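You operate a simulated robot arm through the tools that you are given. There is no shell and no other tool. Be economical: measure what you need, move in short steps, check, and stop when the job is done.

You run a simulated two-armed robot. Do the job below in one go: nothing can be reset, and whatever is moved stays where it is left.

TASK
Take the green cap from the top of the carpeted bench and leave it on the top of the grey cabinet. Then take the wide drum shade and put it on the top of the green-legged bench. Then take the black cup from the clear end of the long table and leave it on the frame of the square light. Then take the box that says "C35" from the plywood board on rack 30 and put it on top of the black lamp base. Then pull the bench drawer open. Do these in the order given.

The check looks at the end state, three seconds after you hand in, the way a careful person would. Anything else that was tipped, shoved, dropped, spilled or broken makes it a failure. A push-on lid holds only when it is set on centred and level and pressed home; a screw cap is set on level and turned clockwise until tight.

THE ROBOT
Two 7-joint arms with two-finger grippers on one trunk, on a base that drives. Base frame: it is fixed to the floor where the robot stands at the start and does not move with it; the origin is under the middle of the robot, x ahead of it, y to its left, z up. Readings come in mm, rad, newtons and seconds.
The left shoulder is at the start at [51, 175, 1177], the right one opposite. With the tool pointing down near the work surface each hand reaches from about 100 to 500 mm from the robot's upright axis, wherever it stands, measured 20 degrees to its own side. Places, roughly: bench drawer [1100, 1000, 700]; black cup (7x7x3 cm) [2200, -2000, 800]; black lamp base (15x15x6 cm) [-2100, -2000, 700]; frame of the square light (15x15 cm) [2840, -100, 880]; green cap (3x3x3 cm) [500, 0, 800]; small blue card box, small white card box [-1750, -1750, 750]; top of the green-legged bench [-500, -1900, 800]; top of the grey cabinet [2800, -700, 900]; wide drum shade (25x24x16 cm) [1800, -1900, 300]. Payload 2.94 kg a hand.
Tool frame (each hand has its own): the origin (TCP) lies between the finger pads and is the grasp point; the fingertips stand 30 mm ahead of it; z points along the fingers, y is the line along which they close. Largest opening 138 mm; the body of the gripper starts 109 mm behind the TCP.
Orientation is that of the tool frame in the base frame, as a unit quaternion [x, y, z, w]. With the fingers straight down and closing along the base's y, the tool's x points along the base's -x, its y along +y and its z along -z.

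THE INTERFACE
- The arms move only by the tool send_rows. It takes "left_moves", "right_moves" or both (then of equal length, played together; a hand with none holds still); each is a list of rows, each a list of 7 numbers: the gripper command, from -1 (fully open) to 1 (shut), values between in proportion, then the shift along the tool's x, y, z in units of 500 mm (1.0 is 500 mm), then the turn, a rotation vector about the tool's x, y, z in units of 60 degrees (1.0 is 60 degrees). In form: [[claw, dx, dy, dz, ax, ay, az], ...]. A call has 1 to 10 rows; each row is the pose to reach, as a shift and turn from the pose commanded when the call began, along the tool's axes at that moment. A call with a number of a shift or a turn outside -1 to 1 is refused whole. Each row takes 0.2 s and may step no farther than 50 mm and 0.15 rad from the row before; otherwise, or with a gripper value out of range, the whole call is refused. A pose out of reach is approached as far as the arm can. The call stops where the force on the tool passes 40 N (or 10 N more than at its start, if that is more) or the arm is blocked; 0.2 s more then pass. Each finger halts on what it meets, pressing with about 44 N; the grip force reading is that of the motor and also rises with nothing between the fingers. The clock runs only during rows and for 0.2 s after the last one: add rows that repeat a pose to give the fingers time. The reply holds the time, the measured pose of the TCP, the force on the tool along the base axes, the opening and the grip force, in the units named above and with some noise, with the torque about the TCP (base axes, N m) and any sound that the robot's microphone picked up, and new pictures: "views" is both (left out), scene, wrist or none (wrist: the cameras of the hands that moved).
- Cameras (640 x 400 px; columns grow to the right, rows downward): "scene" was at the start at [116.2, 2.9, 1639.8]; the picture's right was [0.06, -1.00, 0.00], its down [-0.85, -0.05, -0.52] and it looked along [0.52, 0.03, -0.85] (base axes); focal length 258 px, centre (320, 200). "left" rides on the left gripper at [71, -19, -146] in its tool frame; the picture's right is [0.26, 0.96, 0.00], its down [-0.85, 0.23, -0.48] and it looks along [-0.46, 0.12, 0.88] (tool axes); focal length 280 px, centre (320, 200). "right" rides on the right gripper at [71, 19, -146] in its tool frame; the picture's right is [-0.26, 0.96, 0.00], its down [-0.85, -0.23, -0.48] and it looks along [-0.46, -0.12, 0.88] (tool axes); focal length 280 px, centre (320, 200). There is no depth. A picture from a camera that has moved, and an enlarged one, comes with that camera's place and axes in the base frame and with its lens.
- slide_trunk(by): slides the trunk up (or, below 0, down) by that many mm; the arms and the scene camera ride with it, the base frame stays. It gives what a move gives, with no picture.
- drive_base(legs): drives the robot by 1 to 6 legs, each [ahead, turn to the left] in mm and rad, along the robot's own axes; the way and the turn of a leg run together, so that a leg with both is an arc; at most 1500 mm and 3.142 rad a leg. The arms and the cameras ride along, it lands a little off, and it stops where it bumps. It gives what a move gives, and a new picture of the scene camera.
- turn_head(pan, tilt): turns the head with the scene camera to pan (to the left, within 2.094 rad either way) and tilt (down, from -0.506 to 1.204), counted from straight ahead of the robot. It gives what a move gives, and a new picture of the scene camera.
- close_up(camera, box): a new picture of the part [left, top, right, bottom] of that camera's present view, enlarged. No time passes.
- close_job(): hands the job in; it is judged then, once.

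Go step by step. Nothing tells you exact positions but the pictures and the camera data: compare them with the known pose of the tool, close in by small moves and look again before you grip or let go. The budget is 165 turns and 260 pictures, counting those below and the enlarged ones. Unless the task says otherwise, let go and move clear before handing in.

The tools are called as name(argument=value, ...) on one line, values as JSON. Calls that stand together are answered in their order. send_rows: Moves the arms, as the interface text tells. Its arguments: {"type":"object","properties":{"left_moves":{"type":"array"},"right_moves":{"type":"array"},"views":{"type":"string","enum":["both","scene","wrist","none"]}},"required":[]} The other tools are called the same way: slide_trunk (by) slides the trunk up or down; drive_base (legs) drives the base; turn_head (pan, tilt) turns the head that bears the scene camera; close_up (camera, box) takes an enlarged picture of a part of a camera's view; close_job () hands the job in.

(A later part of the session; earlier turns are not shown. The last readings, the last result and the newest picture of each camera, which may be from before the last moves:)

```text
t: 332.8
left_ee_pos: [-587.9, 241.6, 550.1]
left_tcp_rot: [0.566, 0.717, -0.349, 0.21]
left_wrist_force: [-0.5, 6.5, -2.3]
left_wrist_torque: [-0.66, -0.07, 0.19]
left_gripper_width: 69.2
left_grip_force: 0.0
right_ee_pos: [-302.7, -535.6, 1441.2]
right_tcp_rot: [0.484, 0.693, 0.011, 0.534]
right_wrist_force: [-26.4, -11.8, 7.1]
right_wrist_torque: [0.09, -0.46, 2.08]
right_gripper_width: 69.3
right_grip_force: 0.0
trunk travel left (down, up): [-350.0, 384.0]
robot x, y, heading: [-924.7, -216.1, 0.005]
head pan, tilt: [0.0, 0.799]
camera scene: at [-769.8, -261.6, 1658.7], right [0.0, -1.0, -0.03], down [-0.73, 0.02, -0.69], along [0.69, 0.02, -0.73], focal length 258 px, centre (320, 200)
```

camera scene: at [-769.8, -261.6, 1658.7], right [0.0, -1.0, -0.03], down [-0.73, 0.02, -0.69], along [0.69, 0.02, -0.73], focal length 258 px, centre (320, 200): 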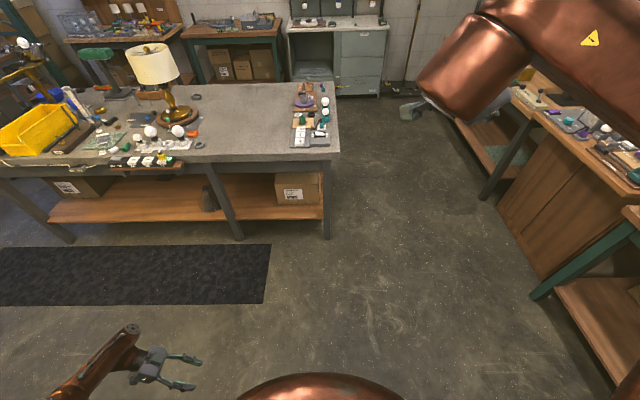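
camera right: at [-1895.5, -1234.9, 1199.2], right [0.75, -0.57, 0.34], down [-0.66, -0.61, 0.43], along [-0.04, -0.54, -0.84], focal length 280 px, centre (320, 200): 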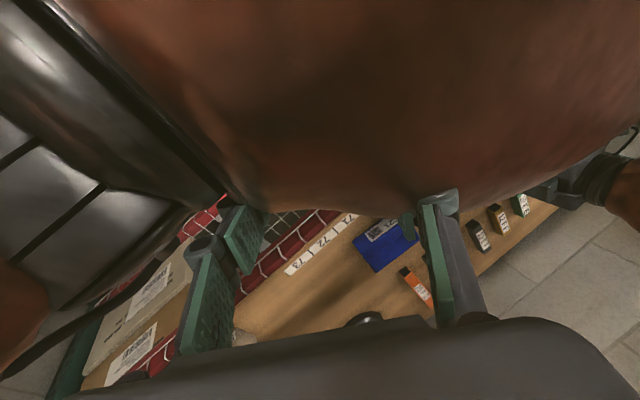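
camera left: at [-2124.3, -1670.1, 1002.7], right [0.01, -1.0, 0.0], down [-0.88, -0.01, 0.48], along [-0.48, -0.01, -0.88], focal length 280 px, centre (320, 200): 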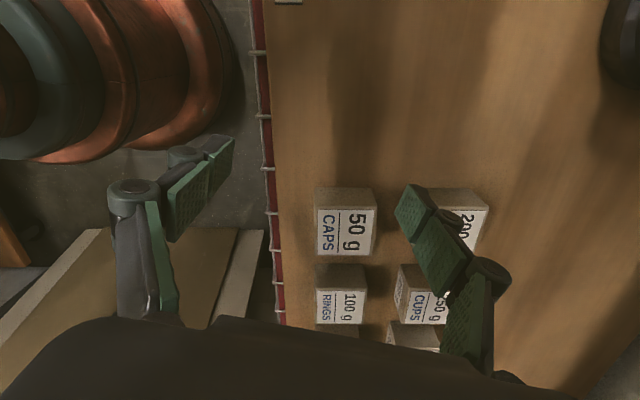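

The arms are in odd poses after that. I'll bring both gradually back to normal carrying poses.

send_rows(left_moves=[[0, -0.072, -0.009, -0.021, 0, 0, 0], [0, -0.144, -0.017, -0.042, 0, 0, 0], [0, -0.217, -0.026, -0.064, 0, 0, 0], [0, -0.289, -0.035, -0.085, 0, 0, 0], [0, -0.361, -0.043, -0.106, 0, 0, 0], [0, -0.433, -0.052, -0.127, 0, 0, 0], [0, -0.506, -0.061, -0.149, 0, 0, 0], [0, -0.578, -0.069, -0.17, 0, 0, 0], [0, -0.65, -0.078, -0.191, 0, 0, 0]], right_moves=[[0, 0.064, -0.057, -0.004, 0.001, 0.063, -0.057], [0, 0.129, -0.114, -0.008, 0.003, 0.126, -0.114], [0, 0.193, -0.172, -0.012, 0.004, 0.189, -0.171], [0, 0.258, -0.229, -0.016, 0.005, 0.252, -0.228], [0, 0.322, -0.286, -0.02, 0.007, 0.315, -0.285], [0, 0.387, -0.343, -0.024, 0.008, 0.378, -0.342], [0, 0.451, -0.4, -0.028, 0.009, 0.441, -0.399], [0, 0.516, -0.458, -0.032, 0.011, 0.504, -0.456], [0, 0.58, -0.515, -0.036, 0.012, 0.567, -0.513]], views="scene")

```text
t: 333.2
left_ee_pos: [-575.9, 230.4, 561.8]
left_tcp_rot: [0.576, 0.698, -0.357, 0.23]
left_wrist_force: [4.7, -3.2, 2.3]
left_wrist_torque: [0.54, 0.23, -0.39]
left_gripper_width: 69.0
left_grip_force: 0.0
right_ee_pos: [-325.3, -541.2, 1412.9]
right_tcp_rot: [0.511, 0.689, 0.004, 0.513]
right_wrist_force: [1.3, -22.7, -1.4]
right_wrist_torque: [0.86, 0.0, 1.38]
right_gripper_width: 69.5
right_grip_force: 0.0
trunk travel left (down, up): [-350.0, 384.0]
robot x, y, heading: [-921.1, -220.2, -0.014]
head pan, tilt: [0.0, 0.799]
stopped in row 1 (right hand): the arm was blocked; the commanded pose is now the measured one
camera scene: at [-782.3, -266.3, 1660.7], right [-0.02, -1.0, -0.03], down [-0.72, 0.03, -0.69], along [0.69, 0.01, -0.72], focal length 258 px, centre (320, 200)
```

scene: 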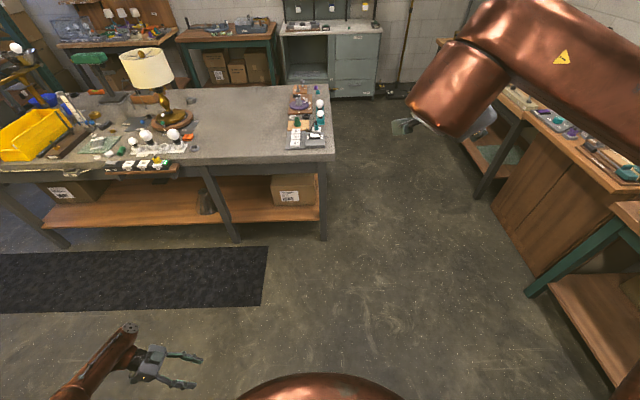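

I'll move one arm at a time in smaller steps.

send_rows(right_moves=[[0, 0.02, -0.018, 0, 0, 0, 0], [0, 0.04, -0.036, 0, 0, 0, 0], [0, 0.06, -0.054, 0, 0, 0, 0], [0, 0.08, -0.072, 0, 0, 0, 0], [0, 0.1, -0.09, 0, 0, 0, 0], [0, 0.12, -0.108, 0, 0, 0, 0], [0, 0.14, -0.126, 0, 0, 0, 0], [0, 0.16, -0.144, 0, 0, 0, 0]], views="none")

send_rows(left_moves=[[0, -0.03, 0, -0.01, 0, 0, 0], [0, -0.06, 0, -0.02, 0, 0, 0], [0, -0.09, 0, -0.03, 0, 0, 0], [0, -0.12, 0, -0.04, 0, 0, 0], [0, -0.15, 0, -0.05, 0, 0, 0], [0, -0.18, 0, -0.06, 0, 0, 0]], views="wrist")

```text
t: 333.5
left_ee_pos: [-578.7, 240.6, 537.6]
left_tcp_rot: [0.568, 0.695, -0.371, 0.238]
left_wrist_force: [1.7, 0.4, -0.7]
left_wrist_torque: [0.02, 0.23, -0.27]
left_gripper_width: 69.0
left_grip_force: 0.0
right_ee_pos: [-326.5, -489.5, 1426.1]
right_tcp_rot: [0.497, 0.692, 0.009, 0.524]
right_wrist_force: [-5.4, 8.5, 10.0]
right_wrist_torque: [0.24, 0.58, -0.32]
right_gripper_width: 68.8
right_grip_force: 0.1
trunk travel left (down, up): [-350.0, 384.0]
robot x, y, heading: [-926.4, -218.6, -0.015]
head pan, tilt: [0.0, 0.799]
stopped in row 1 (right hand): the arm was blocked; the commanded pose is now the measured one
```

```text
t: 334.1
left_ee_pos: [-566.3, 201.2, 565.3]
left_tcp_rot: [0.567, 0.691, -0.378, 0.24]
left_wrist_force: [0.5, 0.2, 0.3]
left_wrist_torque: [0.04, 0.0, -0.07]
left_gripper_width: 69.1
left_grip_force: 0.0
right_ee_pos: [-321.1, -546.0, 1385.7]
right_tcp_rot: [0.52, 0.692, -0.021, 0.501]
right_wrist_force: [0.1, -1.6, -1.0]
right_wrist_torque: [-0.02, -0.14, 0.04]
right_gripper_width: 69.1
right_grip_force: 0.0
trunk travel left (down, up): [-350.0, 384.0]
robot x, y, heading: [-920.9, -218.4, -0.031]
head pan, tilt: [0.0, 0.799]
stopped in row 3 (right hand): the force on the tool passed its limit at 53 N (the readings are from after the stop); the commanded pose is now the measured one
camera left: at [-588.3, 358.3, 605.2], right [0.87, 0.22, -0.44], down [0.47, -0.12, 0.87], along [0.14, -0.97, -0.21], focal length 280 px, centre (320, 200)
```

left: 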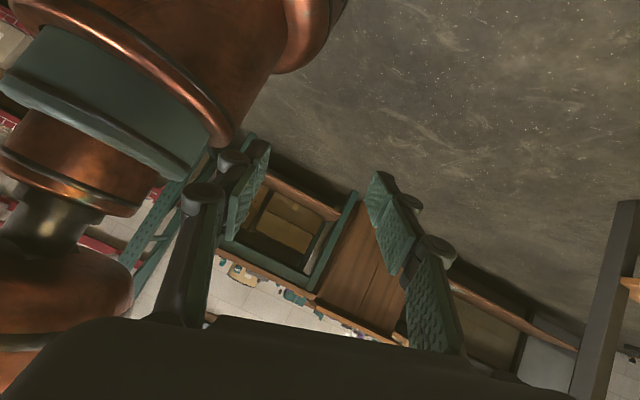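

turn_head(pan=-0.7, tilt=0.7)

close_up(camera="right", box=[0, 0, 640, 400])

```text
t: 335.2
left_ee_pos: [-569.9, 197.3, 564.9]
left_tcp_rot: [0.566, 0.69, -0.381, 0.242]
left_wrist_force: [-0.4, -0.1, 0.2]
left_wrist_torque: [0.0, 0.0, 0.02]
left_gripper_width: 69.0
left_grip_force: 0.1
right_ee_pos: [-325.3, -541.9, 1389.8]
right_tcp_rot: [0.517, 0.69, -0.019, 0.506]
right_wrist_force: [-0.2, 0.5, 0.4]
right_wrist_torque: [0.03, -0.06, 0.01]
right_gripper_width: 69.0
right_grip_force: 0.1
trunk travel left (down, up): [-350.0, 384.0]
robot x, y, heading: [-922.8, -217.9, -0.028]
head pan, tilt: [-0.7, 0.7]
camera scene: at [-763.4, -288.1, 1664.1], right [-0.66, -0.75, 0.01], down [-0.5, 0.43, -0.75], along [0.55, -0.5, -0.66], focal length 258 px, centre (320, 200)
```

scene: 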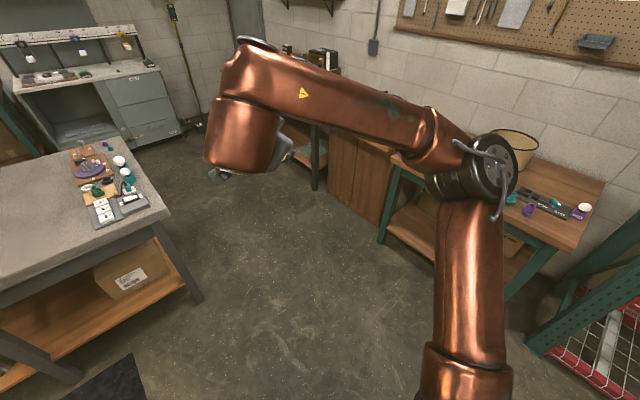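

```text
1.00 times, centred on (320, 200) of right (not enlarged: the box is as wide or as high as the picture)
camera zoom: at [-406.1, -403.0, 1419.9], right [0.7, 0.27, 0.67], down [-0.53, -0.44, 0.73], along [0.48, -0.86, -0.16], focal length 280 px, centre (320, 200)
```

zoom: 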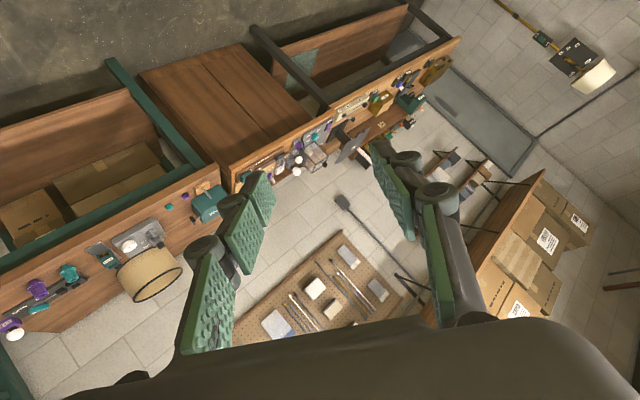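

It has settled now. I'll bring the right arm down slowly toward its normal pose.

send_rows(right_moves=[[0, 0.051, -0.044, 0, -0.002, 0.053, -0.054], [0, 0.102, -0.088, 0, -0.004, 0.107, -0.109], [0, 0.152, -0.131, 0, -0.006, 0.16, -0.163], [0, 0.203, -0.175, 0, -0.008, 0.214, -0.218], [0, 0.254, -0.219, 0, -0.01, 0.267, -0.272], [0, 0.305, -0.263, 0, -0.012, 0.32, -0.327], [0, 0.356, -0.307, 0, -0.014, 0.374, -0.381], [0, 0.406, -0.35, 0, -0.016, 0.427, -0.436], [0, 0.457, -0.394, 0, -0.018, 0.481, -0.49], [0, 0.508, -0.438, 0, -0.02, 0.534, -0.545]], views="none")

```text
t: 335.6
left_ee_pos: [-577.4, 181.2, 563.5]
left_tcp_rot: [0.567, 0.68, -0.387, 0.258]
left_wrist_force: [0.1, -0.2, 0.1]
left_wrist_torque: [0.01, 0.0, -0.05]
left_gripper_width: 69.1
left_grip_force: 0.1
right_ee_pos: [-355.0, -539.5, 1379.4]
right_tcp_rot: [0.508, 0.699, -0.019, 0.503]
right_wrist_force: [-0.2, 0.1, -1.8]
right_wrist_torque: [-0.09, -0.1, 0.02]
right_gripper_width: 69.3
right_grip_force: 0.1
trunk travel left (down, up): [-350.0, 384.0]
robot x, y, heading: [-923.9, -221.0, -0.041]
head pan, tilt: [-0.7, 0.7]
stopped in row 1 (right hand): the arm was blocked; the commanded pose is now the measured one
```

The left upper arm seems to still lean on the pillar's side panel. I'll turn the base right, which swings that arm away from it.

drive_base(legs=[[0, -0.25]])

turn_head(pan=1.0, tilt=0.8)

```text
t: 337.4
left_ee_pos: [-509.7, 111.3, 570.4]
left_tcp_rot: [0.657, 0.603, -0.396, 0.216]
left_wrist_force: [2.0, -2.0, -1.5]
left_wrist_torque: [0.07, 0.14, -0.22]
left_gripper_width: 69.1
left_grip_force: 0.1
right_ee_pos: [-505.2, -650.0, 1395.6]
right_tcp_rot: [0.588, 0.617, -0.076, 0.517]
right_wrist_force: [4.1, -1.0, -3.4]
right_wrist_torque: [-0.24, -0.06, -0.18]
right_gripper_width: 68.7
right_grip_force: 0.2
trunk travel left (down, up): [-350.0, 384.0]
robot x, y, heading: [-920.4, -219.8, -0.277]
head pan, tilt: [-0.7, 0.7]
stopped in leg 1: the robot was blocked; the commanded pose is now the measured one
camera scene: at [-804.5, -310.6, 1663.3], right [-0.83, -0.56, 0.01], down [-0.37, 0.54, -0.76], along [0.42, -0.63, -0.65], focal length 258 px, centre (320, 200)
```

scene: 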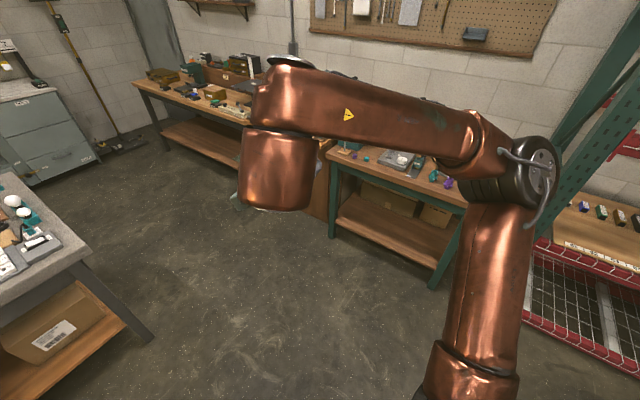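

```text
t: 339.1
left_ee_pos: [-517.3, 115.3, 575.4]
left_tcp_rot: [0.66, 0.6, -0.394, 0.222]
left_wrist_force: [0.0, 0.1, 0.1]
left_wrist_torque: [0.02, -0.02, -0.05]
left_gripper_width: 68.8
left_grip_force: 0.0
right_ee_pos: [-527.2, -641.8, 1407.2]
right_tcp_rot: [0.586, 0.613, -0.07, 0.525]
right_wrist_force: [0.7, -0.7, -0.1]
right_wrist_torque: [0.01, 0.04, -0.08]
right_gripper_width: 69.0
right_grip_force: 0.1
trunk travel left (down, up): [-350.0, 384.0]
robot x, y, heading: [-919.0, -223.6, -0.276]
head pan, tilt: [1.0, 0.799]
camera scene: at [-807.4, -182.6, 1656.2], right [0.66, -0.75, 0.0], down [-0.54, -0.47, -0.69], along [0.52, 0.46, -0.72], focal length 258 px, centre (320, 200)
```

scene: 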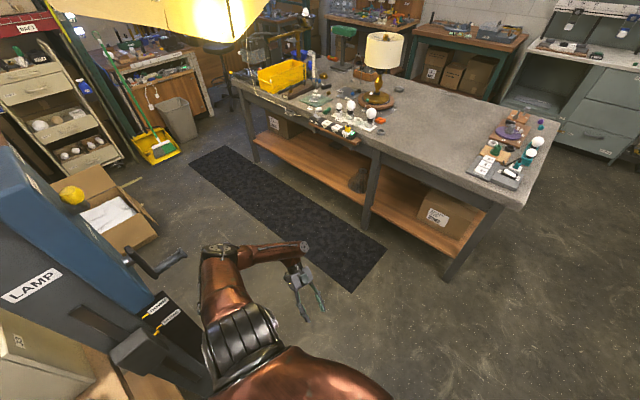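

Now it's clear of the pillar. I'll drive forward away from it.

drive_base(legs=[[300, 0]])

```text
t: 341.1
left_ee_pos: [-226.4, 31.0, 575.3]
left_tcp_rot: [0.66, 0.601, -0.393, 0.222]
left_wrist_force: [-0.3, 0.4, 0.2]
left_wrist_torque: [0.01, 0.01, -0.03]
left_gripper_width: 69.0
left_grip_force: 0.1
right_ee_pos: [-238.7, -726.6, 1408.1]
right_tcp_rot: [0.587, 0.612, -0.071, 0.525]
right_wrist_force: [0.4, -0.1, 0.1]
right_wrist_torque: [-0.03, 0.01, -0.05]
right_gripper_width: 69.2
right_grip_force: 0.0
trunk travel left (down, up): [-350.0, 384.0]
robot x, y, heading: [-631.0, -306.2, -0.28]
head pan, tilt: [1.0, 0.799]
camera scene: at [-521.8, -264.9, 1656.5], right [0.66, -0.75, 0.0], down [-0.54, -0.47, -0.7], along [0.52, 0.46, -0.72], focal length 258 px, centre (320, 200)
```

scene: 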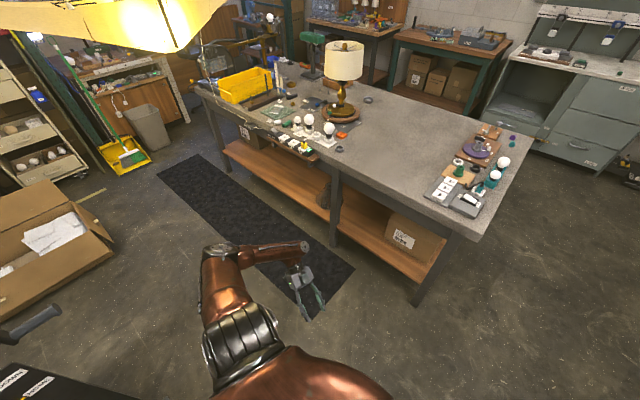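

Clean driving again. I'll now restore both arms to normal poses (first half).

send_rows(left_moves=[[0, -0.077, 0, -0.023, -0.038, 0.029, -0.061], [0, -0.154, 0, -0.046, -0.076, 0.058, -0.121], [0, -0.231, 0, -0.069, -0.114, 0.088, -0.182], [0, -0.308, 0, -0.092, -0.152, 0.117, -0.242], [0, -0.385, 0, -0.115, -0.19, 0.146, -0.303], [0, -0.462, 0, -0.138, -0.229, 0.175, -0.364], [0, -0.539, 0, -0.161, -0.267, 0.204, -0.424], [0, -0.616, 0, -0.184, -0.305, 0.234, -0.485], [0, -0.693, 0, -0.207, -0.343, 0.263, -0.545], [0, -0.77, 0, -0.23, -0.381, 0.292, -0.606]], right_moves=[[0, 0.054, -0.033, 0.01, 0, 0.056, -0.053], [0, 0.109, -0.067, 0.019, 0.001, 0.113, -0.106], [0, 0.163, -0.1, 0.029, 0.001, 0.17, -0.158], [0, 0.218, -0.134, 0.039, 0.001, 0.226, -0.211], [0, 0.272, -0.167, 0.048, 0.001, 0.282, -0.264], [0, 0.327, -0.2, 0.058, 0.002, 0.339, -0.317], [0, 0.381, -0.234, 0.068, 0.002, 0.396, -0.37], [0, 0.436, -0.267, 0.078, 0.002, 0.452, -0.422], [0, 0.49, -0.301, 0.087, 0.003, 0.508, -0.475], [0, 0.545, -0.334, 0.097, 0.003, 0.565, -0.528]], views="none")

```text
t: 343.3
left_ee_pos: [-183.3, -126.4, 956.9]
left_tcp_rot: [0.443, 0.861, -0.213, 0.131]
left_wrist_force: [-3.4, 3.6, -8.6]
left_wrist_torque: [-0.88, -0.31, 0.18]
left_gripper_width: 69.0
left_grip_force: 0.0
right_ee_pos: [-276.3, -638.5, 1099.1]
right_tcp_rot: [0.398, 0.871, -0.036, 0.285]
right_wrist_force: [0.0, -2.0, 0.1]
right_wrist_torque: [0.14, 0.02, 0.06]
right_gripper_width: 69.0
right_grip_force: 0.0
trunk travel left (down, up): [-350.0, 384.0]
robot x, y, heading: [-632.1, -306.6, -0.281]
head pan, tilt: [1.0, 0.799]
```

send_rows(left_moves=[[0, -0.027, -0.012, -0.016, -0.038, 0.029, -0.061], [0, -0.055, -0.024, -0.033, -0.076, 0.058, -0.121], [0, -0.082, -0.036, -0.049, -0.114, 0.088, -0.182], [0, -0.109, -0.048, -0.065, -0.152, 0.117, -0.242], [0, -0.137, -0.06, -0.082, -0.19, 0.146, -0.303], [0, -0.164, -0.072, -0.098, -0.229, 0.175, -0.364], [0, -0.191, -0.084, -0.114, -0.267, 0.204, -0.424], [0, -0.218, -0.096, -0.13, -0.305, 0.234, -0.485], [0, -0.246, -0.108, -0.147, -0.343, 0.263, -0.545], [0, -0.273, -0.12, -0.163, -0.381, 0.292, -0.606]], right_moves=[[0, 0, 0, 0, 0, 0.056, -0.053], [0, 0, 0, 0, 0.001, 0.113, -0.106], [0, 0, 0, 0, 0.001, 0.17, -0.158], [0, 0, 0, 0, 0.001, 0.226, -0.211], [0, 0, 0, 0, 0.001, 0.282, -0.264], [0, 0, 0, 0, 0.002, 0.339, -0.317], [0, 0, 0, 0, 0.002, 0.396, -0.37], [0, 0, 0, 0, 0.002, 0.452, -0.422], [0, 0, 0, 0, 0.003, 0.508, -0.475], [0, 0, 0, 0, 0.003, 0.565, -0.528]], views="none")

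turn_head(pan=2.09, tilt=0.45)

```text
t: 345.5
left_ee_pos: [-156.1, -209.9, 1088.6]
left_tcp_rot: [0.143, 0.99, 0.0, 0.002]
left_wrist_force: [-0.1, -0.6, 1.1]
left_wrist_torque: [0.09, 0.01, -0.02]
left_gripper_width: 69.1
left_grip_force: 0.1
left hand out of reach, approached as far as the arm can: row 2
right_ee_pos: [-277.5, -636.0, 1099.2]
right_tcp_rot: [0.14, 0.99, 0.002, 0.004]
right_wrist_force: [-0.1, 0.7, 0.3]
right_wrist_torque: [0.03, -0.02, -0.02]
right_gripper_width: 68.9
right_grip_force: 0.1
trunk travel left (down, up): [-350.0, 384.0]
robot x, y, heading: [-631.2, -300.8, -0.281]
head pan, tilt: [1.0, 0.799]
```

```text
t: 346.9
left_ee_pos: [-156.9, -210.2, 1089.2]
left_tcp_rot: [0.143, 0.99, -0.001, 0.002]
left_wrist_force: [0.2, 0.1, -0.4]
left_wrist_torque: [-0.02, 0.04, -0.01]
left_gripper_width: 68.9
left_grip_force: 0.1
right_ee_pos: [-278.4, -636.2, 1100.3]
right_tcp_rot: [0.141, 0.99, 0.0, 0.003]
right_wrist_force: [-0.5, -0.4, -0.8]
right_wrist_torque: [0.0, -0.03, -0.01]
right_gripper_width: 69.0
right_grip_force: 0.0
trunk travel left (down, up): [-350.0, 384.0]
robot x, y, heading: [-633.3, -302.8, -0.282]
head pan, tilt: [2.089, 0.45]
camera scene: at [-605.6, -228.8, 1687.0], right [0.97, 0.24, 0.0], down [0.1, -0.42, -0.9], along [-0.21, 0.87, -0.44], focal length 258 px, centre (320, 200)
```

scene: 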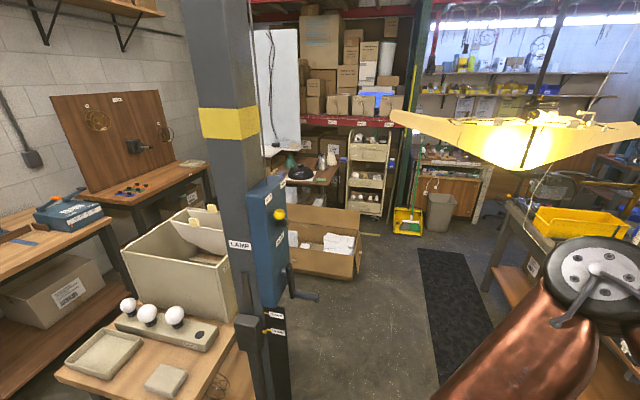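

The pillar, crate and bulbs all look intact. I'll drive round the bench's right end to its far side, where the drawer should be.

drive_base(legs=[[0, -0.289], [1108, 0], [0, 0.569], [800, 0], [800, 0], [0, 1.571]])

turn_head(pan=0.35, tilt=0.5)

```text
t: 366.6
left_ee_pos: [1703.6, -458.3, 1088.1]
left_tcp_rot: [-0.697, 0.717, 0.001, 0.003]
left_wrist_force: [-0.9, 0.0, -0.3]
left_wrist_torque: [-0.01, -0.04, -0.01]
left_gripper_width: 69.2
left_grip_force: 0.1
right_ee_pos: [2147.4, -466.6, 1099.9]
right_tcp_rot: [-0.699, 0.715, 0.002, 0.001]
right_wrist_force: [-0.8, 0.2, 0.1]
right_wrist_torque: [-0.01, -0.02, 0.01]
right_gripper_width: 69.1
right_grip_force: 0.0
trunk travel left (down, up): [-350.0, 384.0]
robot x, y, heading: [1916.4, -890.8, 1.55]
head pan, tilt: [2.089, 0.45]
camera scene: at [1837.5, -889.0, 1687.0], right [-0.48, 0.88, 0.0], down [0.38, 0.21, -0.9], along [-0.79, -0.43, -0.44], focal length 258 px, centre (320, 200)
```

scene: 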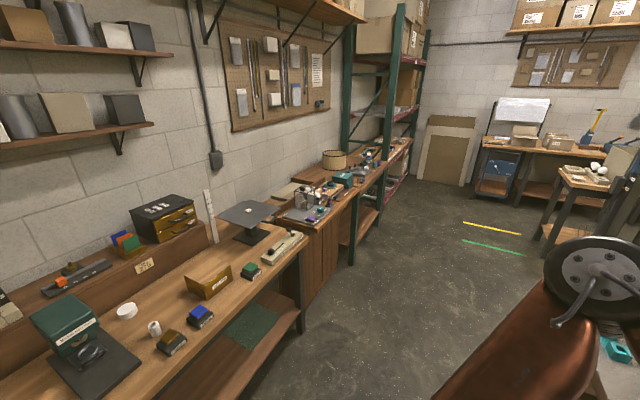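

```text
t: 368.4
left_ee_pos: [1704.7, -458.6, 1087.8]
left_tcp_rot: [-0.697, 0.717, -0.001, 0.002]
left_wrist_force: [1.1, 0.4, 0.1]
left_wrist_torque: [0.0, -0.02, 0.01]
left_gripper_width: 69.0
left_grip_force: 0.0
right_ee_pos: [2147.8, -466.7, 1101.1]
right_tcp_rot: [-0.699, 0.716, 0.003, 0.001]
right_wrist_force: [-0.2, -0.1, -1.1]
right_wrist_torque: [-0.01, 0.02, -0.01]
right_gripper_width: 68.8
right_grip_force: 0.0
trunk travel left (down, up): [-350.0, 384.0]
robot x, y, heading: [1915.0, -891.6, 1.547]
head pan, tilt: [0.351, 0.499]
camera scene: at [1889.1, -759.1, 1682.6], right [0.95, 0.32, 0.0], down [0.16, -0.45, -0.88], along [-0.28, 0.83, -0.48], focal length 258 px, centre (320, 200)
```

scene: 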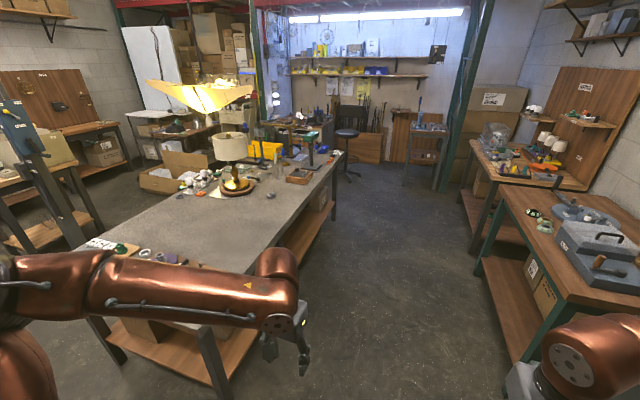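

The far side of the bench is visible. I'll enlarge its far end to find the drawer.

close_up(camera="scene", box=[230, 110, 370, 230])

```text
3.33 times, centred on (300, 170) of scene
camera zoom: at [1889.1, -759.1, 1682.6], right [0.95, 0.32, 0.0], down [0.16, -0.45, -0.88], along [-0.28, 0.83, -0.48], focal length 860 px, centre (387, 300)
```

zoom: 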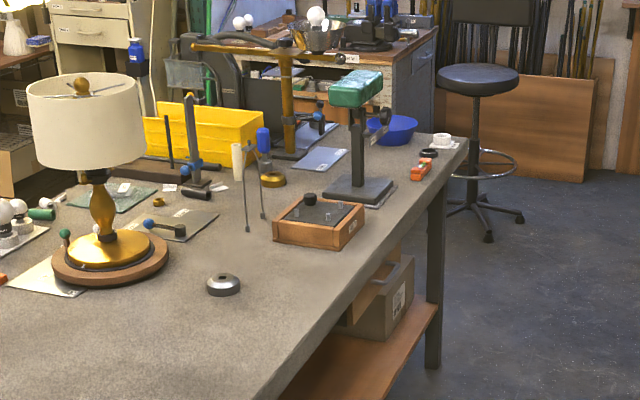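

The drawer is the wooden one under the top at the far end, with its front at about [1283, 984, 730] facing +x. I'll drive along and face it, offset so the right hand lines up.

drive_base(legs=[[0, 0.042], [850, 0], [840, 0], [0, 1.55]])

turn_head(pan=-0.25, tilt=0.85)

```text
t: 381.2
left_ee_pos: [1461.7, 589.1, 1088.4]
left_tcp_rot: [1.0, -0.007, -0.002, -0.002]
left_wrist_force: [0.2, 0.2, -1.1]
left_wrist_torque: [0.0, 0.0, 0.02]
left_gripper_width: 68.9
left_grip_force: 0.0
right_ee_pos: [1463.6, 1031.4, 1099.8]
right_tcp_rot: [1.0, -0.003, -0.002, 0.001]
right_wrist_force: [-0.5, 0.2, 0.0]
right_wrist_torque: [0.02, -0.01, 0.01]
right_gripper_width: 69.2
right_grip_force: 0.1
trunk travel left (down, up): [-350.0, 384.0]
robot x, y, heading: [1888.0, 806.7, 3.133]
head pan, tilt: [0.351, 0.499]
camera scene: at [1758.8, 775.8, 1682.6], right [-0.34, 0.94, 0.0], down [0.45, 0.16, -0.88], along [-0.83, -0.3, -0.48], focal length 258 px, centre (320, 200)
```

scene: 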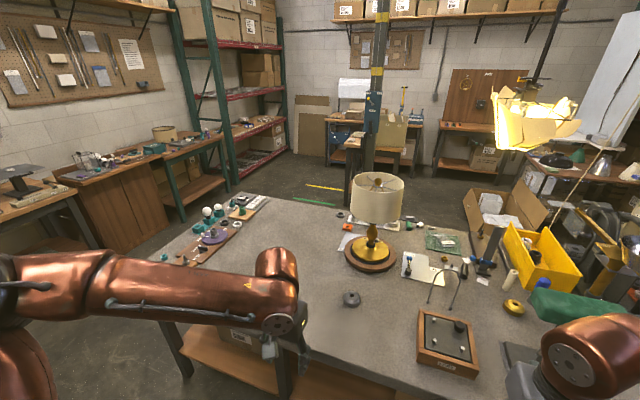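

```text
t: 382.2
left_ee_pos: [1461.4, 588.8, 1088.4]
left_tcp_rot: [1.0, -0.007, -0.002, -0.002]
left_wrist_force: [-0.1, 0.2, 0.2]
left_wrist_torque: [0.0, 0.01, -0.01]
left_gripper_width: 69.0
left_grip_force: 0.1
right_ee_pos: [1463.7, 1030.8, 1101.1]
right_tcp_rot: [1.0, -0.004, -0.002, 0.001]
right_wrist_force: [-0.8, -0.2, 0.3]
right_wrist_torque: [0.06, -0.01, -0.01]
right_gripper_width: 69.2
right_grip_force: 0.0
trunk travel left (down, up): [-350.0, 384.0]
robot x, y, heading: [1890.3, 810.7, 3.136]
head pan, tilt: [-0.25, 0.85]
camera scene: at [1768.8, 826.5, 1652.6], right [0.25, 0.97, 0.0], down [0.73, -0.19, -0.66], along [-0.64, 0.17, -0.75], focal length 258 px, centre (320, 200)
```

scene: 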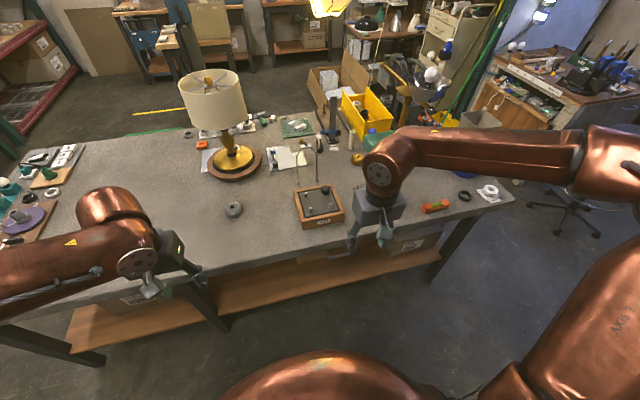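

The drawer is hidden below the overhang. I'll bring the right hand down in front of it, pitched forward, so its camera can see the drawer front.

send_rows(right_moves=[[0, 0.019, 0.009, 0.072, 0, -0.1, 0], [0, 0.038, 0.018, 0.144, 0, -0.2, 0], [0, 0.058, 0.028, 0.217, 0, -0.3, 0], [0, 0.077, 0.037, 0.289, 0, -0.4, 0], [0, 0.096, 0.046, 0.361, 0, -0.5, 0], [0, 0.115, 0.055, 0.433, 0, -0.6, 0], [0, 0.134, 0.064, 0.505, 0, -0.7, 0], [0, 0.154, 0.074, 0.578, 0, -0.8, 0], [0, 0.173, 0.083, 0.65, 0, -0.9, 0], [0, 0.192, 0.092, 0.722, 0, -1.0, 0]], views="wrist")

```text
t: 384.4
left_ee_pos: [1461.4, 589.1, 1089.8]
left_tcp_rot: [1.0, -0.008, -0.002, -0.001]
left_wrist_force: [0.1, 0.7, 0.3]
left_wrist_torque: [-0.03, 0.01, 0.01]
left_gripper_width: 68.9
left_grip_force: 0.0
right_ee_pos: [1403.1, 1082.0, 922.4]
right_tcp_rot: [0.876, -0.018, -0.482, -0.017]
right_wrist_force: [-1.4, 0.1, 0.2]
right_wrist_torque: [-0.03, 0.0, 0.03]
right_gripper_width: 68.8
right_grip_force: 0.0
right hand out of reach, approached as far as the arm can: row 6, 7, 8, 9, 10
trunk travel left (down, up): [-350.0, 384.0]
robot x, y, heading: [1894.6, 808.4, 3.133]
head pan, tilt: [-0.25, 0.85]
camera right: at [1564.2, 1056.1, 940.1], right [-0.19, -0.96, 0.21], down [-0.04, 0.22, 0.97], along [-0.98, 0.17, -0.08], focal length 280 px, centre (320, 200)
```

right: 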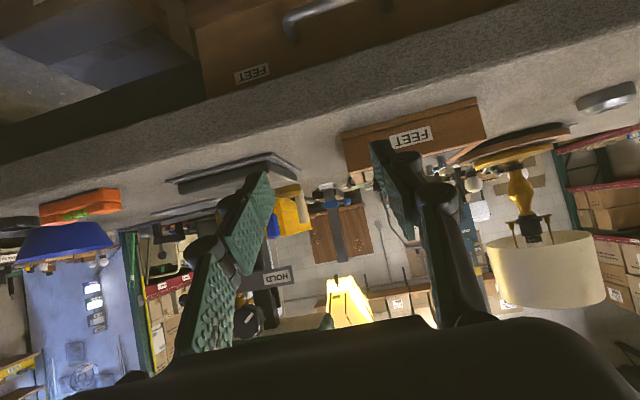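

The image is upside-down, but it shows the drawer with a silver bar handle. I'm too close for the arm to fold that low, so I'll back 75 mm and lower the trunk.

drive_base(legs=[[-75, 0]])

slide_trunk(by=-130)

close_up(camera="right", box=[0, 0, 640, 400])

```text
t: 385.4
left_ee_pos: [1540.3, 588.2, 1090.3]
left_tcp_rot: [1.0, -0.009, -0.003, -0.001]
left_wrist_force: [1.5, 0.4, 0.3]
left_wrist_torque: [-0.01, 0.1, 0.0]
left_gripper_width: 69.0
left_grip_force: 0.0
right_ee_pos: [1482.7, 1081.2, 923.5]
right_tcp_rot: [0.875, -0.019, -0.483, -0.018]
right_wrist_force: [1.8, -0.7, 0.0]
right_wrist_torque: [-0.02, 0.04, 0.0]
right_gripper_width: 68.9
right_grip_force: 0.1
trunk travel left (down, up): [-350.0, 384.0]
robot x, y, heading: [1966.6, 809.7, 3.132]
head pan, tilt: [-0.25, 0.85]
camera scene: at [1850.0, 826.2, 1653.1], right [0.25, 0.97, 0.0], down [0.72, -0.19, -0.66], along [-0.64, 0.17, -0.75], focal length 258 px, centre (320, 200)
```

scene: 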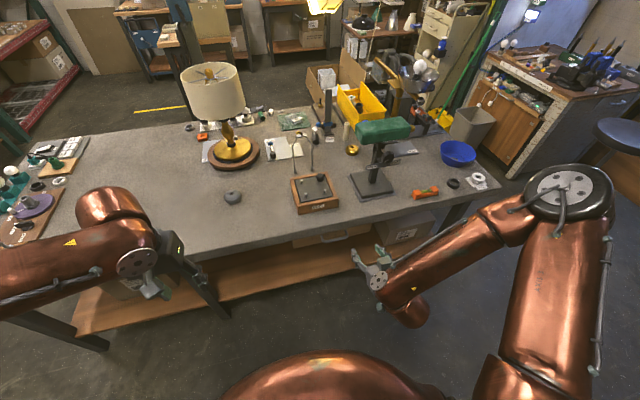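

```text
t: 387.0
left_ee_pos: [1537.6, 588.4, 959.0]
left_tcp_rot: [1.0, -0.006, -0.002, -0.002]
left_wrist_force: [0.0, -0.2, -0.6]
left_wrist_torque: [-0.02, 0.03, 0.0]
left_gripper_width: 69.1
left_grip_force: 0.0
right_ee_pos: [1471.4, 1082.2, 744.7]
right_tcp_rot: [0.901, -0.018, -0.434, -0.019]
right_wrist_force: [-0.3, 0.3, 0.4]
right_wrist_torque: [0.0, 0.01, 0.06]
right_gripper_width: 69.1
right_grip_force: 0.1
trunk travel left (down, up): [-220.0, 514.0]
robot x, y, heading: [1966.7, 805.1, 3.136]
head pan, tilt: [-0.25, 0.85]
```

```text
1.00 times, centred on (320, 200) of right (not enlarged: the box is as wide or as high as the picture)
camera zoom: at [1628.9, 1055.7, 779.9], right [-0.21, -0.96, 0.19], down [-0.15, 0.22, 0.96], along [-0.97, 0.17, -0.19], focal length 280 px, centre (320, 200)
```

zoom: 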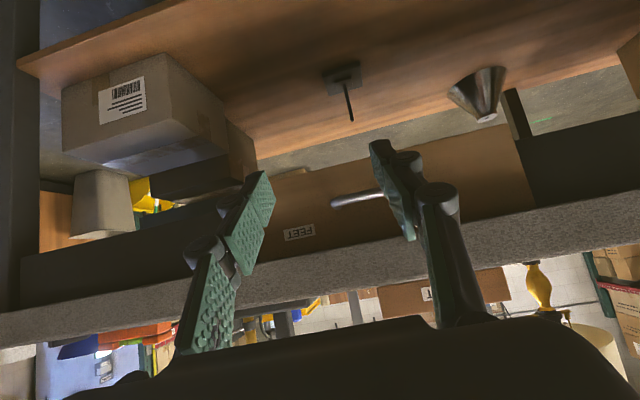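

I can see the drawer ("FEET", y≈880–1206) and its horizontal bar handle, centred near [1305, 1043, 722]. I'll make the right hand horizontal and rolled 90° so the fingers pinch the bar from above and below.

send_rows(right_moves=[[0, 0, 0.01, 0.01, 0.036, -0.036, -0.103], [0, -0.001, 0.022, 0.02, 0.072, -0.072, -0.205], [0, -0.002, 0.034, 0.03, 0.108, -0.108, -0.308], [0, -0.003, 0.046, 0.041, 0.144, -0.144, -0.411], [0, -0.004, 0.058, 0.052, 0.18, -0.18, -0.514], [0, -0.005, 0.07, 0.063, 0.216, -0.216, -0.616], [0, -0.006, 0.082, 0.073, 0.252, -0.252, -0.719]], views="none")

send_rows(right_moves=[[0, 0, 0, 0, 0.036, -0.036, -0.103], [0, 0, 0, 0, 0.072, -0.072, -0.205], [0, 0, 0, 0, 0.108, -0.108, -0.308], [0, 0, 0, 0, 0.144, -0.144, -0.411], [0, 0, 0, 0, 0.18, -0.18, -0.514], [0, 0, 0, 0, 0.216, -0.216, -0.616], [0, 0, 0, 0, 0.252, -0.252, -0.719]], views="wrist")

```text
t: 388.6
left_ee_pos: [1538.1, 589.1, 959.2]
left_tcp_rot: [1.0, -0.008, -0.002, -0.001]
left_wrist_force: [0.5, -0.2, -0.3]
left_wrist_torque: [0.02, -0.04, -0.03]
left_gripper_width: 69.1
left_grip_force: 0.0
right_ee_pos: [1421.0, 1090.3, 840.1]
right_tcp_rot: [0.782, 0.257, -0.485, -0.294]
right_wrist_force: [-0.4, 0.2, 0.5]
right_wrist_torque: [0.0, 0.0, -0.01]
right_gripper_width: 68.8
right_grip_force: 0.0
right hand out of reach, approached as far as the arm can: row 1, 2, 3, 4, 5, 6, 7
trunk travel left (down, up): [-220.0, 514.0]
robot x, y, heading: [1967.6, 808.6, 3.134]
head pan, tilt: [-0.25, 0.85]
```

```text
t: 390.2
left_ee_pos: [1536.9, 588.8, 957.9]
left_tcp_rot: [1.0, -0.008, -0.001, -0.001]
left_wrist_force: [-0.7, -0.3, 0.3]
left_wrist_torque: [0.0, -0.03, -0.05]
left_gripper_width: 69.1
left_grip_force: 0.1
right_ee_pos: [1371.1, 1044.7, 980.9]
right_tcp_rot: [0.542, 0.501, -0.45, -0.502]
right_wrist_force: [0.5, 0.7, -0.4]
right_wrist_torque: [0.0, -0.01, -0.01]
right_gripper_width: 69.0
right_grip_force: 0.0
right hand out of reach, approached as far as the arm can: row 1, 2, 3, 4, 5, 6, 7
trunk travel left (down, up): [-220.0, 514.0]
robot x, y, heading: [1966.9, 806.7, 3.138]
head pan, tilt: [-0.25, 0.85]
camera right: at [1523.4, 1103.7, 975.5], right [0.06, -0.26, -0.96], down [0.37, -0.89, 0.26], along [-0.93, -0.38, 0.04], focal length 280 px, centre (320, 200)
```

right: 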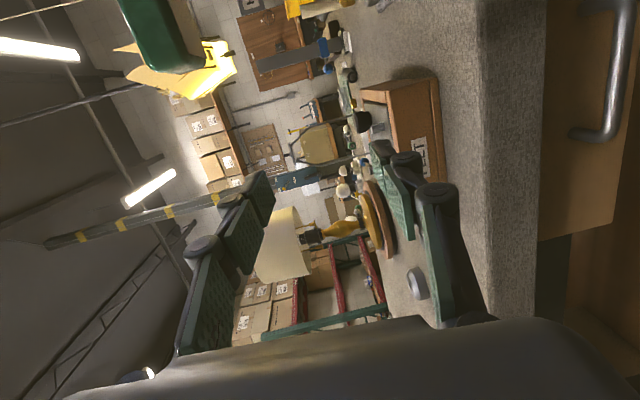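

The right arm is too cramped for this, but the left arm can reach across comfortably. I'll move the right hand aside and begin turning the left hand horizontal and rolled.

send_rows(left_moves=[[0, -0.009, -0.053, 0.024, -0.072, -0.072, 0.072], [0, -0.018, -0.105, 0.049, -0.144, -0.144, 0.144], [0, -0.028, -0.158, 0.073, -0.216, -0.216, 0.216], [0, -0.037, -0.211, 0.098, -0.289, -0.289, 0.289], [0, -0.046, -0.264, 0.122, -0.361, -0.361, 0.361], [0, -0.055, -0.316, 0.147, -0.433, -0.433, 0.433], [0, -0.065, -0.369, 0.171, -0.505, -0.505, 0.505], [0, -0.074, -0.422, 0.196, -0.577, -0.577, 0.577]], right_moves=[[0, 0.055, -0.066, -0.026, 0, 0, 0], [0, 0.11, -0.133, -0.052, 0, 0, 0], [0, 0.164, -0.2, -0.079, 0, 0, 0], [0, 0.219, -0.266, -0.105, 0, 0, 0], [0, 0.274, -0.332, -0.131, 0, 0, 0], [0, 0.328, -0.399, -0.158, 0, 0, 0], [0, 0.383, -0.466, -0.184, 0, 0, 0], [0, 0.438, -0.532, -0.21, 0, 0, 0]], views="none")

```text
t: 392.0
left_ee_pos: [1436.4, 605.7, 1049.1]
left_tcp_rot: [0.867, -0.292, -0.289, 0.283]
left_wrist_force: [-2.5, 1.0, 0.9]
left_wrist_torque: [-0.05, -0.12, 0.09]
left_gripper_width: 69.0
left_grip_force: 0.0
left hand out of reach, approached as far as the arm can: row 3, 4, 5, 6, 7, 8
right_ee_pos: [1418.8, 1225.6, 1181.5]
right_tcp_rot: [0.549, 0.501, -0.445, -0.5]
right_wrist_force: [2.2, -2.8, 9.6]
right_wrist_torque: [-0.08, -1.08, -0.29]
right_gripper_width: 69.1
right_grip_force: 0.0
right hand out of reach, approached as far as the arm can: row 1, 2, 3, 4, 5, 7, 8
trunk travel left (down, up): [-220.0, 514.0]
robot x, y, heading: [1966.2, 806.2, 3.13]
head pan, tilt: [-0.25, 0.85]
```

A horizontal hand isn't reachable this low and close. Instead I'll grip the handle across its length (about 110 mm, within the 138 mm opening) with the earlier pitched hand, which the right arm can reach. I'm restoring that orientation in two halves.

send_rows(right_moves=[[-0.9, -0.021, 0.027, 0.012, -0.033, 0.028, 0.102], [-0.9, -0.043, 0.054, 0.024, -0.065, 0.055, 0.204], [-0.9, -0.064, 0.081, 0.036, -0.098, 0.083, 0.306], [-0.9, -0.086, 0.109, 0.048, -0.131, 0.11, 0.409], [-0.9, -0.107, 0.136, 0.06, -0.164, 0.138, 0.511], [-0.9, -0.129, 0.163, 0.072, -0.196, 0.165, 0.613], [-0.9, -0.15, 0.19, 0.084, -0.229, 0.193, 0.715]], views="none")

send_rows(right_moves=[[-0.9, 0, 0, 0, -0.033, 0.028, 0.102], [-0.9, 0, 0, 0, -0.065, 0.055, 0.204], [-0.9, 0, 0, 0, -0.098, 0.083, 0.306], [-0.9, 0, 0, 0, -0.131, 0.11, 0.409], [-0.9, 0, 0, 0, -0.164, 0.138, 0.511], [-0.9, 0, 0, 0, -0.196, 0.165, 0.613], [-0.9, 0, 0, 0, -0.229, 0.193, 0.715], [-0.9, 0, 0, 0, -0.229, 0.193, 0.715]], views="none")

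```text
t: 393.6
left_ee_pos: [1437.6, 604.1, 1049.4]
left_tcp_rot: [0.866, -0.292, -0.29, 0.283]
left_wrist_force: [0.8, -0.2, 1.1]
left_wrist_torque: [-0.03, 0.0, 0.0]
left_gripper_width: 69.0
left_grip_force: 0.0
right_ee_pos: [1384.1, 1151.3, 1092.3]
right_tcp_rot: [0.784, 0.265, -0.486, -0.281]
right_wrist_force: [-0.1, 0.2, 0.3]
right_wrist_torque: [-0.02, -0.02, 0.02]
right_gripper_width: 130.9
right_grip_force: 0.1
trunk travel left (down, up): [-220.0, 514.0]
robot x, y, heading: [1964.1, 807.0, 3.132]
head pan, tilt: [-0.25, 0.85]
```

```text
t: 395.4
left_ee_pos: [1437.5, 604.1, 1049.4]
left_tcp_rot: [0.867, -0.291, -0.29, 0.283]
left_wrist_force: [0.5, -0.4, 0.5]
left_wrist_torque: [-0.02, -0.01, -0.03]
left_gripper_width: 69.1
left_grip_force: 0.1
right_ee_pos: [1383.2, 1150.9, 1093.9]
right_tcp_rot: [0.897, -0.013, -0.441, -0.016]
right_wrist_force: [0.0, -0.1, -0.2]
right_wrist_torque: [-0.01, 0.0, -0.02]
right_gripper_width: 131.1
right_grip_force: 0.1
trunk travel left (down, up): [-220.0, 514.0]
robot x, y, heading: [1966.0, 808.1, 3.135]
head pan, tilt: [-0.25, 0.85]
```

The orientation is back. Now down in front of the drawer, then a look.

send_rows(right_moves=[[-0.9, 0.079, 0.026, 0.04, 0, 0, 0], [-0.9, 0.158, 0.052, 0.081, 0, 0, 0], [-0.9, 0.236, 0.078, 0.122, 0, 0, 0], [-0.9, 0.315, 0.105, 0.162, 0, 0, 0], [-0.9, 0.394, 0.131, 0.202, 0, 0, 0], [-0.9, 0.472, 0.157, 0.243, 0, 0, 0], [-0.9, 0.551, 0.183, 0.284, 0, 0, 0], [-0.9, 0.63, 0.209, 0.324, 0, 0, 0], [-0.9, 0.63, 0.209, 0.324, 0, 0, 0]], views="wrist")

```text
t: 397.4
left_ee_pos: [1437.5, 604.0, 1049.6]
left_tcp_rot: [0.866, -0.29, -0.291, 0.284]
left_wrist_force: [-1.0, -0.7, 0.5]
left_wrist_torque: [0.0, 0.0, 0.02]
left_gripper_width: 68.9
left_grip_force: 0.0
right_ee_pos: [1439.0, 1063.9, 757.7]
right_tcp_rot: [0.897, -0.013, -0.441, -0.016]
right_wrist_force: [-0.4, -0.2, 0.4]
right_wrist_torque: [-0.01, 0.0, -0.01]
right_gripper_width: 131.0
right_grip_force: 0.1
right hand out of reach, approached as far as the arm can: row 8, 9
trunk travel left (down, up): [-220.0, 514.0]
robot x, y, heading: [1965.8, 809.4, 3.138]
head pan, tilt: [-0.25, 0.85]
camera right: at [1597.4, 1039.6, 790.4], right [-0.2, -0.96, 0.19], down [-0.13, 0.22, 0.97], along [-0.97, 0.16, -0.17], focal length 280 px, centre (320, 200)
```

right: 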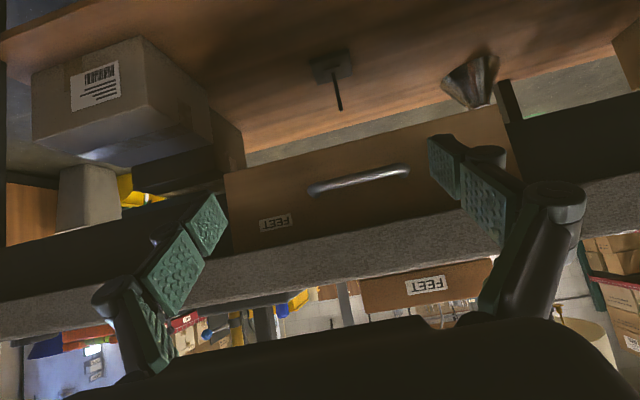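

The whole handle is visible: y≈987–1102, z≈720. I'll advance most of the way with the fingers straddling it.

send_rows(right_moves=[[-1, -0.025, 0.02, 0.055, 0, 0, 0], [-1, -0.05, 0.045, 0.11, 0, 0, 0], [-1, -0.075, 0.054, 0.165, 0, 0, 0], [-1, -0.1, 0.054, 0.215, 0, 0, 0], [-1, -0.1, 0.054, 0.215, 0, 0, 0]], views="wrist")

```text
t: 398.6
left_ee_pos: [1438.0, 603.6, 1049.8]
left_tcp_rot: [0.866, -0.291, -0.29, 0.283]
left_wrist_force: [0.2, 0.0, 0.6]
left_wrist_torque: [-0.01, 0.0, -0.03]
left_gripper_width: 69.0
left_grip_force: 0.1
right_ee_pos: [1340.6, 1073.2, 764.4]
right_tcp_rot: [0.897, -0.013, -0.441, -0.016]
right_wrist_force: [0.2, 1.0, -0.2]
right_wrist_torque: [0.0, -0.01, 0.0]
right_gripper_width: 138.1
right_grip_force: 0.0
right hand out of reach, approached as far as the arm can: row 1, 2, 3, 4, 5
trunk travel left (down, up): [-220.0, 514.0]
robot x, y, heading: [1968.5, 810.1, 3.132]
head pan, tilt: [-0.25, 0.85]
camera right: at [1499.0, 1048.7, 796.5], right [-0.2, -0.96, 0.19], down [-0.13, 0.22, 0.97], along [-0.97, 0.16, -0.17], focal length 280 px, centre (320, 200)
```

right: 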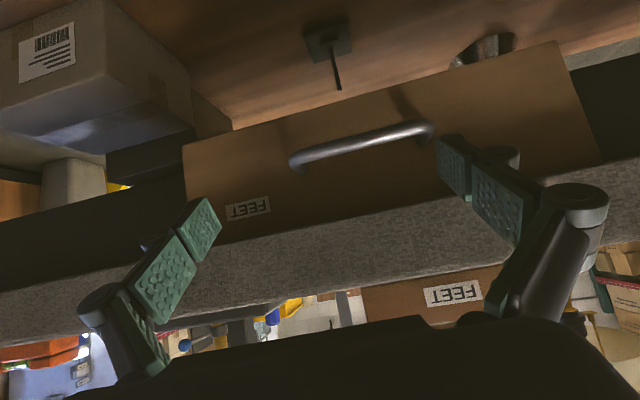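

The arm bottoms out at z≈764. I'll lower the trunk another 50 mm, and then align to handle centre [1270, 1044, 719].

slide_trunk(by=-50)

send_rows(right_moves=[[-1, 0, 0.03, 0, 0, 0, 0], [-1, 0, 0.056, 0, 0, 0, 0], [-1, -0.01, 0.056, 0.02, 0, 0, 0], [-1, -0.01, 0.056, 0.02, 0, 0, 0]], views="wrist")

```text
t: 399.5
left_ee_pos: [1419.4, 609.7, 976.0]
left_tcp_rot: [0.871, -0.299, -0.273, 0.28]
left_wrist_force: [0.3, -0.2, 0.6]
left_wrist_torque: [0.0, 0.02, -0.04]
left_gripper_width: 69.1
left_grip_force: 0.1
right_ee_pos: [1339.3, 1072.3, 715.1]
right_tcp_rot: [0.897, -0.013, -0.441, -0.016]
right_wrist_force: [-1.2, -1.0, -0.4]
right_wrist_torque: [0.03, -0.02, -0.03]
right_gripper_width: 137.8
right_grip_force: 0.1
trunk travel left (down, up): [-170.0, 564.0]
robot x, y, heading: [1970.2, 808.8, 3.135]
head pan, tilt: [-0.25, 0.85]
```

```text
t: 400.5
left_ee_pos: [1418.4, 609.5, 977.3]
left_tcp_rot: [0.871, -0.299, -0.273, 0.279]
left_wrist_force: [0.2, -0.9, -0.1]
left_wrist_torque: [-0.03, 0.0, -0.02]
left_gripper_width: 69.0
left_grip_force: 0.1
right_ee_pos: [1328.2, 1051.7, 715.6]
right_tcp_rot: [0.898, -0.013, -0.44, -0.017]
right_wrist_force: [0.6, -0.9, 0.6]
right_wrist_torque: [0.02, 0.03, -0.01]
right_gripper_width: 138.3
right_grip_force: 0.1
right hand out of reach, approached as far as the arm can: row 2, 3, 4
trunk travel left (down, up): [-170.0, 564.0]
robot x, y, heading: [1967.0, 806.9, 3.138]
head pan, tilt: [-0.25, 0.85]
camera right: at [1486.4, 1026.7, 748.3], right [-0.2, -0.96, 0.19], down [-0.14, 0.22, 0.97], along [-0.97, 0.16, -0.17], focal length 280 px, centre (320, 200)
```

right: 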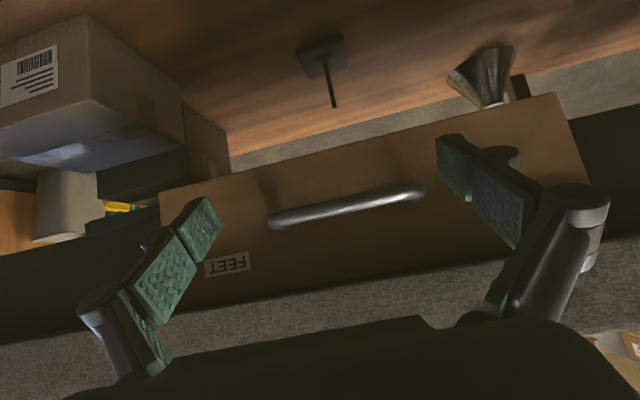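

Nearly there, with the handle centre fixed at [1270, 1043, 720]. I'll advance 50 mm and close on the handle's ends.

send_rows(right_moves=[[-1, -0.033, 0.015, 0.037, 0, 0, 0], [-1, -0.067, 0.025, 0.074, 0, 0, 0], [-1, -0.067, 0.025, 0.074, 0, 0, 0], [1, -0.067, 0.025, 0.074, 0, 0, 0], [1, -0.067, 0.025, 0.074, 0, 0, 0], [1, -0.067, 0.025, 0.074, 0, 0, 0], [1, -0.067, 0.025, 0.074, 0, 0, 0]], views="wrist")

```text
t: 402.3
left_ee_pos: [1418.7, 611.0, 977.9]
left_tcp_rot: [0.87, -0.3, -0.274, 0.279]
left_wrist_force: [-0.1, 0.6, 0.4]
left_wrist_torque: [-0.04, 0.0, 0.05]
left_gripper_width: 69.1
left_grip_force: 0.1
right_ee_pos: [1286.6, 1044.6, 733.2]
right_tcp_rot: [0.898, -0.006, -0.44, -0.007]
right_wrist_force: [5.9, -6.1, 6.5]
right_wrist_torque: [0.25, -0.13, 0.24]
right_gripper_width: 119.3
right_grip_force: 44.8
right hand out of reach, approached as far as the arm can: row 1, 2, 3, 4, 5, 6, 7
trunk travel left (down, up): [-170.0, 564.0]
robot x, y, heading: [1968.0, 804.8, 3.133]
head pan, tilt: [-0.25, 0.85]
stopped in row 7 (right hand): the force on the tool passed its limit at 40 N (the readings are from after the stop); the commanded pose is now the measured one
camera right: at [1445.1, 1023.7, 766.5], right [-0.18, -0.96, 0.2], down [-0.14, 0.23, 0.96], along [-0.97, 0.14, -0.17], focal length 280 px, centre (320, 200)
```

right: 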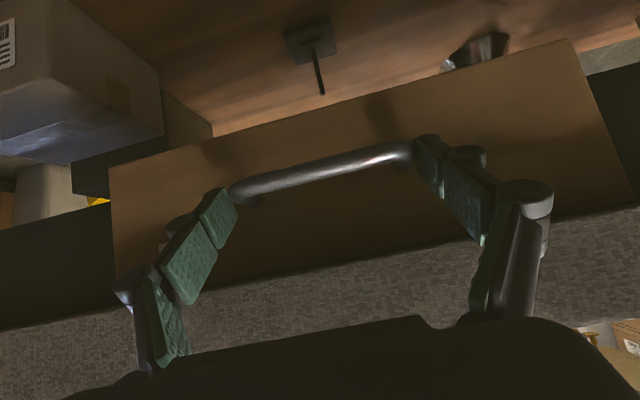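

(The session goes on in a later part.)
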